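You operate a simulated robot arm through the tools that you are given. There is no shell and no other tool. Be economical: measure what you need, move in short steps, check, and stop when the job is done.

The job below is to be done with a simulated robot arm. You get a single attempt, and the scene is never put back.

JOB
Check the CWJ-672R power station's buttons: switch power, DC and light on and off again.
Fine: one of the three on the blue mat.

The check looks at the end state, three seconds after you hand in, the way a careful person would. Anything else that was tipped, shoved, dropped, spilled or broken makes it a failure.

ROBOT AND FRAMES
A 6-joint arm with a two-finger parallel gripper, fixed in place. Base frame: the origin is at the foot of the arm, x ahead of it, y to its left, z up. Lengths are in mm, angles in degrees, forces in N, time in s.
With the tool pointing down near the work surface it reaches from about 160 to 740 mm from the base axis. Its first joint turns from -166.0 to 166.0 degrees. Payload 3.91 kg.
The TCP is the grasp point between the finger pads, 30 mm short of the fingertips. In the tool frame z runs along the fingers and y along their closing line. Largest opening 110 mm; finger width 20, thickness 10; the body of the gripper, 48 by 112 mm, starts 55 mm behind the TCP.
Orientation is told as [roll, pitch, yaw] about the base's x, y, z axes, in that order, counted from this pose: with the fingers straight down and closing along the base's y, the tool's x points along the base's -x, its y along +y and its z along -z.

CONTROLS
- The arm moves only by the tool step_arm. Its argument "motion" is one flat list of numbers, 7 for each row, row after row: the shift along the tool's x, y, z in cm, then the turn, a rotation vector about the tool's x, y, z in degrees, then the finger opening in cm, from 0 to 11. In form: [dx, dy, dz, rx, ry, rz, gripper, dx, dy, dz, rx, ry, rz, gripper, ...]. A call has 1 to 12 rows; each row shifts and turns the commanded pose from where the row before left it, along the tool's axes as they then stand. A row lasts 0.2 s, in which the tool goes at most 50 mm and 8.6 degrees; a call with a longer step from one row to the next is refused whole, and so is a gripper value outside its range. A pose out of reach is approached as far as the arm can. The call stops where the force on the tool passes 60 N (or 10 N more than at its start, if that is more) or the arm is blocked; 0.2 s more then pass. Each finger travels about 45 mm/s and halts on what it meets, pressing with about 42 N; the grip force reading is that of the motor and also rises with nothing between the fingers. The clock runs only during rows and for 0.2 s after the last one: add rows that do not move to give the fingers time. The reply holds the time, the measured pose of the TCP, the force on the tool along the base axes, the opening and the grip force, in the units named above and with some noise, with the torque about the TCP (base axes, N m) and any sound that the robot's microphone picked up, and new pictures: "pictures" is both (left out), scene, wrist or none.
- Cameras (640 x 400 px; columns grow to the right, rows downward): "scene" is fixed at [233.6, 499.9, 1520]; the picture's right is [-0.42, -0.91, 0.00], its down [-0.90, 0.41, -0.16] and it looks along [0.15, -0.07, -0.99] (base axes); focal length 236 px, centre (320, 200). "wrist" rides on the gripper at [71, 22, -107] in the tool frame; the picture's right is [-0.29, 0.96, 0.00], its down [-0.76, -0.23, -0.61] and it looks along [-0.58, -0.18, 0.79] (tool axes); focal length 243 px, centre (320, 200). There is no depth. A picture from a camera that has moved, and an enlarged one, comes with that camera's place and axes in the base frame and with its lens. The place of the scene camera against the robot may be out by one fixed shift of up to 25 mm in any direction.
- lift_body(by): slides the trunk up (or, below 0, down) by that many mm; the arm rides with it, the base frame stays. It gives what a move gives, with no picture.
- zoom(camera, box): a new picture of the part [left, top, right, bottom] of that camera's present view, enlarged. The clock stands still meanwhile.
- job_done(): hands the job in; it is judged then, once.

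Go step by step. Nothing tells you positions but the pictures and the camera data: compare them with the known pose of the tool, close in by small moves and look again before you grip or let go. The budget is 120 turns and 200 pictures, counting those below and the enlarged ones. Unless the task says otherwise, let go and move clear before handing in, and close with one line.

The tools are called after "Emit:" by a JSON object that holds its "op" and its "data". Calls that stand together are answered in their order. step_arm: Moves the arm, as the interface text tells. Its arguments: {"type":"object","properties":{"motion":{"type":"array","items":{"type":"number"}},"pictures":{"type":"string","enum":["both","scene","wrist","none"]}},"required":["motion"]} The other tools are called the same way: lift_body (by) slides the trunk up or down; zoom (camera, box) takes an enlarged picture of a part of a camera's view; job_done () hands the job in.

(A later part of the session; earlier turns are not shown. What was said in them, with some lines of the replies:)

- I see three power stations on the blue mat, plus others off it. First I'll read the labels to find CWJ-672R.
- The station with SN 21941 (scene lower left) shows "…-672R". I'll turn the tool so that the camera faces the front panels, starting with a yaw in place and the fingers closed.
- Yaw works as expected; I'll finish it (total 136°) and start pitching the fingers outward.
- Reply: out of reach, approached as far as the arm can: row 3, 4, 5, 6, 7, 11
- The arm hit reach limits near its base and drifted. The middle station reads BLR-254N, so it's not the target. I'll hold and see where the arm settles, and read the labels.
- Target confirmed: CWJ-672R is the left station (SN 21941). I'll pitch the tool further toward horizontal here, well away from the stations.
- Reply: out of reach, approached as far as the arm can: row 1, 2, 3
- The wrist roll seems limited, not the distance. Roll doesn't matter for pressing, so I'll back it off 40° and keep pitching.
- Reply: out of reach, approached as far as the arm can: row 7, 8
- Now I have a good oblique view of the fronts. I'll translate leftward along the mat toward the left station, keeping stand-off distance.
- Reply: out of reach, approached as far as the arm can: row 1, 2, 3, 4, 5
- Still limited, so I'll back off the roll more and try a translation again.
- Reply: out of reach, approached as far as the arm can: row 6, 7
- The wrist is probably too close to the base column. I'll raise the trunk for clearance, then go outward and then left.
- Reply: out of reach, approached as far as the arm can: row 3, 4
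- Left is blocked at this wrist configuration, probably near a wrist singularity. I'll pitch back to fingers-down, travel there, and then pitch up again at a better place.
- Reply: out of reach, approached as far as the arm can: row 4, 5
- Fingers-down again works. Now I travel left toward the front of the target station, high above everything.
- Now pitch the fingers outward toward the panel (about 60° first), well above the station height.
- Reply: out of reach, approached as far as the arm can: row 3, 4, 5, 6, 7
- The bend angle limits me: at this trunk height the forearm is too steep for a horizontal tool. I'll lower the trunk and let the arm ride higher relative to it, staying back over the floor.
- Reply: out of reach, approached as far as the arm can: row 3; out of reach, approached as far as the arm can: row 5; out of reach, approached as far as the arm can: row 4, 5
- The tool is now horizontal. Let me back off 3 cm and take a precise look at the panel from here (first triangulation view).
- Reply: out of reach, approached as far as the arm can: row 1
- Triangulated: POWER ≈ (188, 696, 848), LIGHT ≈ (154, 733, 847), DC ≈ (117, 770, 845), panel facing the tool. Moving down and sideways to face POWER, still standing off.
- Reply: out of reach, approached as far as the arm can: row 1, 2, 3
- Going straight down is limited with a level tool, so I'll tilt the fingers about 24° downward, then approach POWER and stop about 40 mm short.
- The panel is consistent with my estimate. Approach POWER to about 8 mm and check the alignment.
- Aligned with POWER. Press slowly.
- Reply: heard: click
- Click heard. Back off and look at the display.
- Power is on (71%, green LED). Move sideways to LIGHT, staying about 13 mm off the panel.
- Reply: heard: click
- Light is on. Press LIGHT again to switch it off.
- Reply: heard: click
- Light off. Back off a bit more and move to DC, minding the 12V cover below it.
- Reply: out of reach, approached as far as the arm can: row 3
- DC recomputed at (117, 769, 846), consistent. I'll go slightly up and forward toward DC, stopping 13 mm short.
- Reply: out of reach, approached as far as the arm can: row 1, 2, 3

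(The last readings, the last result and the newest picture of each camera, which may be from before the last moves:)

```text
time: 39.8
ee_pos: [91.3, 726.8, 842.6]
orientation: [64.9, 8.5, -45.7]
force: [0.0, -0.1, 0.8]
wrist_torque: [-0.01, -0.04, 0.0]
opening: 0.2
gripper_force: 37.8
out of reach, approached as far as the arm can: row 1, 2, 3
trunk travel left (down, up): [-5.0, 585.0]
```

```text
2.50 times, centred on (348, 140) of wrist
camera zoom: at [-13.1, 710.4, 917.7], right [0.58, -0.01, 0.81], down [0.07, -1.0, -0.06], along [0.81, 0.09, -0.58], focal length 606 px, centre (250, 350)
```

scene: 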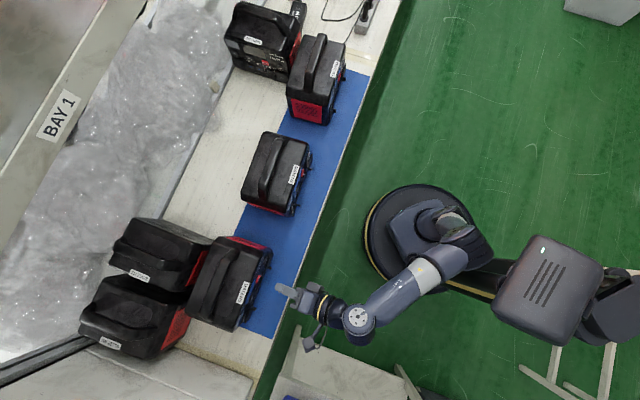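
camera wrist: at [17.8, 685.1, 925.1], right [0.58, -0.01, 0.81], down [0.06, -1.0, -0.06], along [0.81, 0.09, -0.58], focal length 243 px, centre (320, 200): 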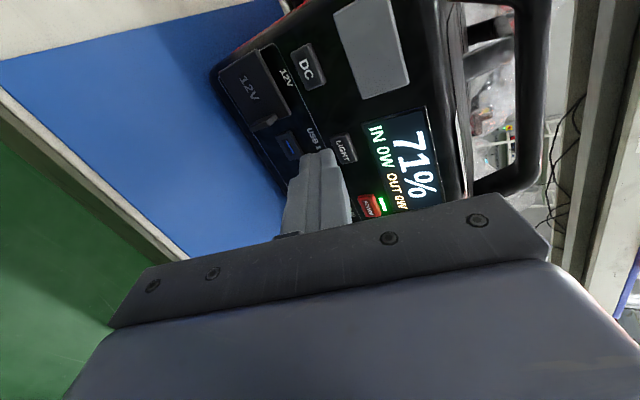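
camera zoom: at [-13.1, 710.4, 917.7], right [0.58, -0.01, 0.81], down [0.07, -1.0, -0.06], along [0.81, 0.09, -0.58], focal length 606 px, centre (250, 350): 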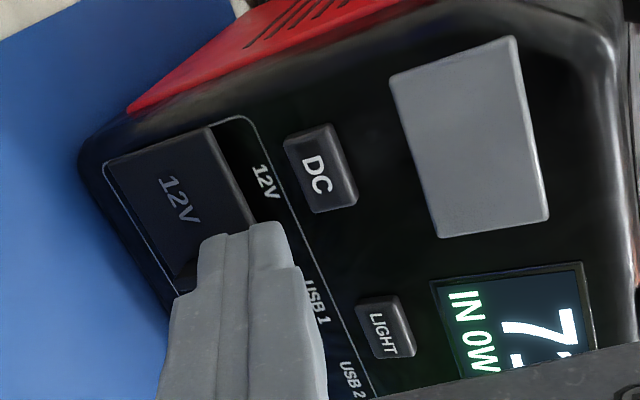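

The arm is near full extension now because the trunk is very low. I'll back off, raise the trunk 80 mm and lower the arm by the same.

Emit:
{"op": "step_arm", "data": {"motion": [0, -0.85, -1.81, 0, 0, 0, 0, 0, 0, 0, 0, 0, 0, 0], "pictures": "none"}}

Emit:
{"op": "lift_body", "data": {"by": 80}}

Emit:
{"op": "step_arm", "data": {"motion": [-0.37, -2.24, 1.05, 0, 0, 0, 0, -0.37, -2.24, 1.05, 0, 0, 0, 0, -0.37, -2.24, 1.05, 0, 0, 0, 0], "pictures": "wrist"}}

```text
time: 40.4
ee_pos: [76.9, 714.4, 841.9]
orientation: [64.7, 8.5, -45.8]
force: [1.0, 0.5, -0.3]
wrist_torque: [0.01, 0.0, 0.02]
opening: 0.0
gripper_force: 37.9
trunk travel left (down, up): [-5.0, 585.0]
```

```text
time: 41.6
ee_pos: [75.7, 713.9, 922.7]
orientation: [64.7, 8.5, -45.8]
force: [0.1, -0.4, 0.3]
wrist_torque: [-0.03, 0.0, 0.04]
opening: 0.0
gripper_force: 37.6
trunk travel left (down, up): [-85.0, 505.0]
```

```text
time: 42.4
ee_pos: [76.0, 715.3, 845.7]
orientation: [64.7, 8.4, -45.9]
force: [0.5, -1.3, 0.0]
wrist_torque: [-0.02, 0.0, 0.01]
opening: 0.0
gripper_force: 37.7
trunk travel left (down, up): [-85.0, 505.0]
camera wrist: at [-27.8, 697.4, 922.0], right [0.58, -0.01, 0.81], down [0.06, -1.0, -0.06], along [0.81, 0.09, -0.58], focal length 243 px, centre (320, 200)
```

wrist: 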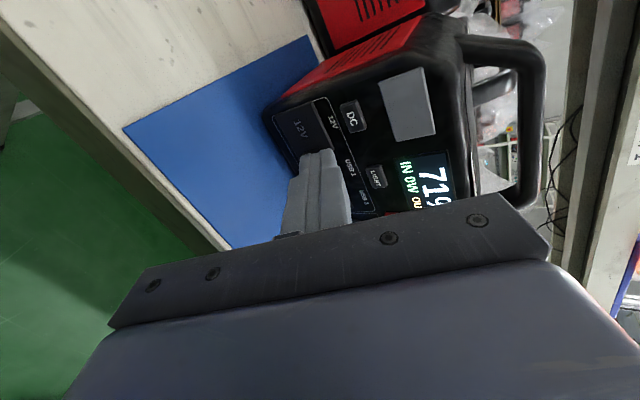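

Emit:
{"op": "step_arm", "data": {"motion": [0.5, 0.9, 0, 0, 0, 0, 0, 0.52, 0.58, 1.1, 0, 0, 0, 0, 0, 0, 1.03, 0, 0, 0, 0, 0, 0, 0, 0, 0, 0, 0], "pictures": "none"}}

Emit:
{"op": "zoom", "data": {"camera": "wrist", "box": [220, 60, 476, 220]}}

```text
time: 43.4
ee_pos: [89.6, 738.5, 855.2]
orientation: [64.7, 8.5, -45.9]
force: [-0.4, 0.2, 0.0]
wrist_torque: [0.01, 0.0, -0.02]
opening: 0.0
gripper_force: 37.9
trunk travel left (down, up): [-85.0, 505.0]
```

```text
2.50 times, centred on (348, 140) of wrist
camera zoom: at [-15.8, 721.3, 928.8], right [0.58, -0.01, 0.81], down [0.06, -1.0, -0.06], along [0.81, 0.09, -0.58], focal length 606 px, centre (250, 350)
```

zoom: 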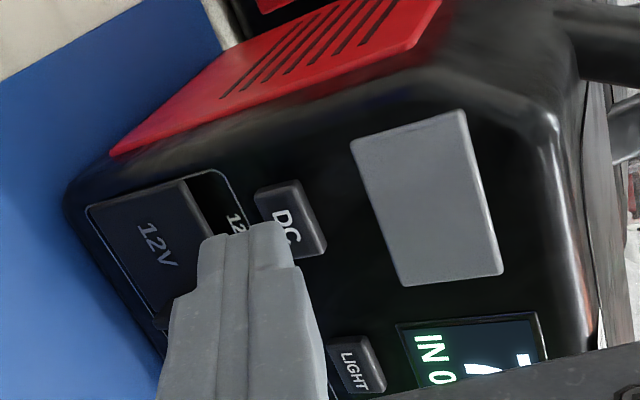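

Emit:
{"op": "step_arm", "data": {"motion": [0.17, -0.31, 0.15, 0, 0, 0, 0, 0, 0.17, 0.36, 0, 0, 0, 0, 0, 0.17, 0.36, 0, 0, 0, 0, 0, 0.13, 0.27, 0, 0, 0, 0], "pictures": "none"}}

Emit:
{"op": "zoom", "data": {"camera": "wrist", "box": [220, 60, 476, 220]}}

```text
time: 44.4
ee_pos: [94.1, 749.7, 850.9]
orientation: [64.8, 8.4, -45.9]
force: [-3.3, -4.1, -0.5]
wrist_torque: [-0.04, 0.02, -0.01]
opening: 0.0
gripper_force: 37.8
trunk travel left (down, up): [-85.0, 505.0]
heard: click
```

```text
2.50 times, centred on (348, 140) of wrist
camera zoom: at [-10.4, 731.6, 925.1], right [0.58, -0.01, 0.81], down [0.07, -1.0, -0.06], along [0.81, 0.09, -0.58], focal length 606 px, centre (250, 350)
```

zoom: 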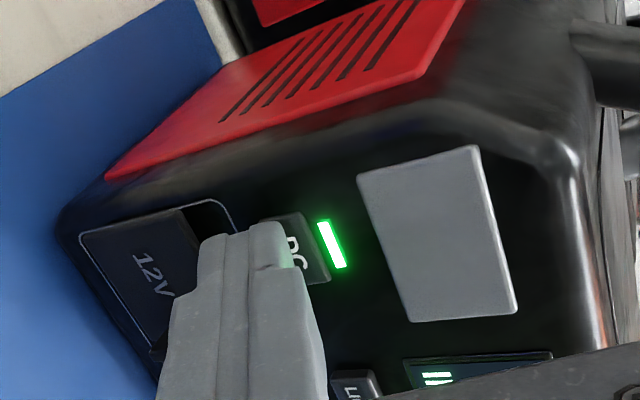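

DC is on (green LED). Back off, then press again for off.

Emit:
{"op": "step_arm", "data": {"motion": [0, -0.51, -1.09, 0, 0, 0, 0, 0, 0, 0, 0, 0, 0, 0], "pictures": "wrist"}}

Emit:
{"op": "step_arm", "data": {"motion": [0, 0.17, 0.36, 0, 0, 0, 0, 0, 0.17, 0.36, 0, 0, 0, 0, 0, 0.17, 0.37, 0, 0, 0, 0], "pictures": "none"}}

Emit:
{"op": "step_arm", "data": {"motion": [0, -0.64, -1.36, 0, 0, 0, 0, 0, 0, 0, 0, 0, 0, 0], "pictures": "wrist"}}

```text
time: 45.0
ee_pos: [86.3, 740.5, 850.9]
orientation: [64.6, 8.5, -45.8]
force: [0.5, -0.2, 0.3]
wrist_torque: [0.01, 0.02, -0.01]
opening: 0.0
gripper_force: 36.8
trunk travel left (down, up): [-85.0, 505.0]
camera wrist: at [-18.2, 723.3, 924.8], right [0.58, -0.01, 0.81], down [0.06, -1.0, -0.06], along [0.81, 0.09, -0.58], focal length 243 px, centre (320, 200)
```

wrist: 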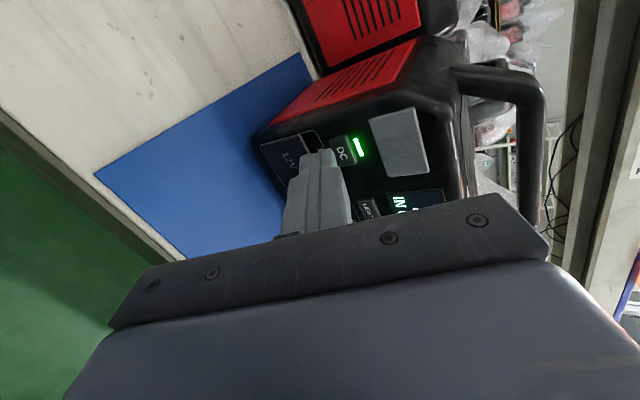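

```text
time: 45.8
ee_pos: [95.6, 748.4, 850.0]
orientation: [64.7, 8.4, -45.8]
force: [-1.7, -4.2, -1.0]
wrist_torque: [-0.06, 0.01, 0.01]
opening: 0.0
gripper_force: 37.7
trunk travel left (down, up): [-85.0, 505.0]
heard: click
```

```text
time: 46.4
ee_pos: [83.2, 737.7, 850.6]
orientation: [64.7, 8.5, -45.8]
force: [0.6, -1.1, -0.1]
wrist_torque: [0.0, 0.0, -0.02]
opening: 0.0
gripper_force: 37.6
trunk travel left (down, up): [-85.0, 505.0]
camera wrist: at [-21.0, 721.2, 925.2], right [0.58, -0.01, 0.81], down [0.06, -1.0, -0.06], along [0.81, 0.09, -0.58], focal length 243 px, centre (320, 200)
```

wrist: 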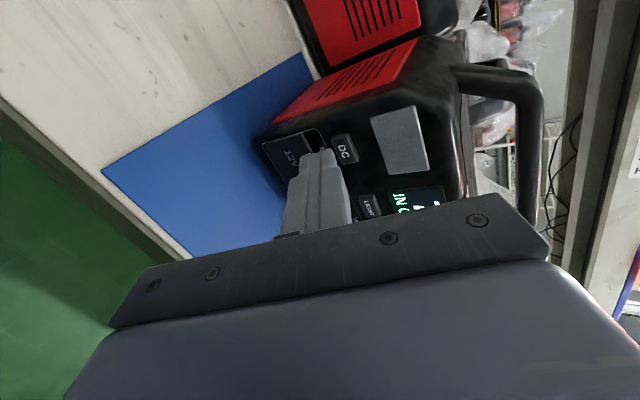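

DC off. Return to POWER for the last press.

Emit:
{"op": "step_arm", "data": {"motion": [0, -0.43, -0.9, 0, 0, 0, 0, -3.38, 0.58, -0.1, 0, 0, 0, 0, -3.38, 0.58, -0.1, 0, 0, 0, 0, -3.38, 0.58, -0.1, 0, 0, 0, 0, 0, 0, 0, 0, 0, 0, 0], "pictures": "none"}}

Emit:
{"op": "zoom", "data": {"camera": "wrist", "box": [220, 60, 476, 220]}}

```text
time: 47.6
ee_pos: [151.4, 661.3, 853.7]
orientation: [64.7, 8.5, -45.8]
force: [-0.8, 0.4, 0.2]
wrist_torque: [-0.02, -0.03, -0.01]
opening: 0.2
gripper_force: 37.8
trunk travel left (down, up): [-85.0, 505.0]
```

```text
2.50 times, centred on (348, 140) of wrist
camera zoom: at [47.3, 644.7, 927.1], right [0.58, -0.01, 0.81], down [0.06, -1.0, -0.06], along [0.81, 0.09, -0.58], focal length 606 px, centre (250, 350)
```

zoom: 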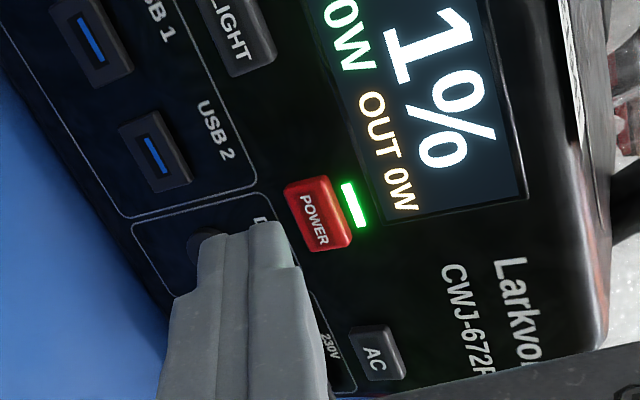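

Emit:
{"op": "step_arm", "data": {"motion": [0, 0.21, 0.45, 0, 0, 0, 0, 0, 0.21, 0.45, 0, 0, 0, 0, 0, 0.21, 0.45, 0, 0, 0, 0, 0, 0.17, 0.36, 0, 0, 0, 0, 0, 0.11, 0.23, 0, 0, 0, 0], "pictures": "none"}}

Emit:
{"op": "step_arm", "data": {"motion": [0, -0.85, -1.81, 0, 0, 0, 0, 0, -0.85, -1.81, 0, 0, 0, 0, 0, 0, 0, 0, 0, 0, 0], "pictures": "both"}}

```text
time: 48.8
ee_pos: [167.5, 674.5, 852.8]
orientation: [64.7, 8.5, -45.8]
force: [-0.4, -0.8, 0.1]
wrist_torque: [0.0, -0.03, -0.01]
opening: 0.0
gripper_force: 37.8
trunk travel left (down, up): [-85.0, 505.0]
heard: click
```

```text
time: 49.6
ee_pos: [138.8, 647.6, 853.0]
orientation: [64.7, 8.5, -45.8]
force: [-0.7, -0.6, -0.7]
wrist_torque: [-0.03, 0.03, -0.03]
opening: 0.2
gripper_force: 38.1
trunk travel left (down, up): [-85.0, 505.0]
camera wrist: at [34.4, 630.6, 927.6], right [0.58, -0.01, 0.81], down [0.06, -1.0, -0.06], along [0.81, 0.09, -0.58], focal length 243 px, centre (320, 200)
```

scene: 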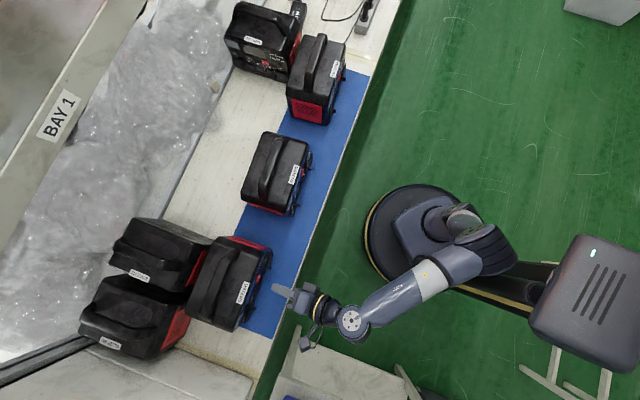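
wrist: 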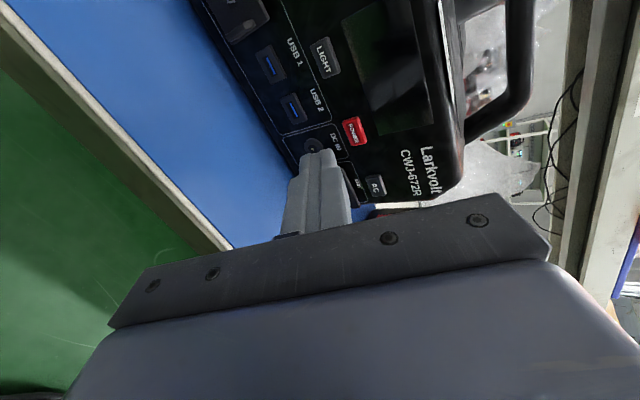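

Display and LEDs are all off and the station hasn't moved. Retreat a little more and hand in.

Emit:
{"op": "step_arm", "data": {"motion": [0, -0.85, -1.81, 0, 0, 0, 0, 0, -0.85, -1.81, 0, 0, 0, 0, 0, 0, 0, 0, 0, 0, 0], "pictures": "wrist"}}

```text
time: 50.4
ee_pos: [109.8, 618.4, 852.1]
orientation: [64.7, 8.3, -45.8]
force: [-0.6, -0.2, 0.0]
wrist_torque: [-0.01, -0.01, 0.03]
opening: 0.0
gripper_force: 38.1
trunk travel left (down, up): [-85.0, 505.0]
camera wrist: at [4.8, 601.0, 926.7], right [0.58, -0.01, 0.81], down [0.06, -1.0, -0.06], along [0.81, 0.09, -0.58], focal length 243 px, centre (320, 200)
```

wrist: 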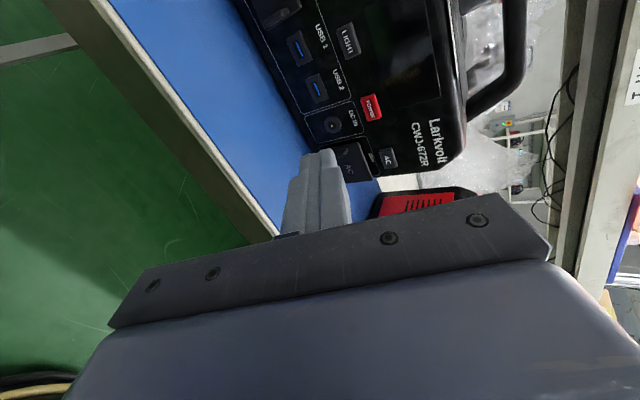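

The arm is clear and the station is fully off, so I'm handing in.

Emit:
{"op": "job_done", "data": {}}

```text
The job is handed in.
```

On the CWJ-672R (SN 21941), power, light and DC each switched on and off again with one press each way; the unit is now off, still in place, and the arm is clear.
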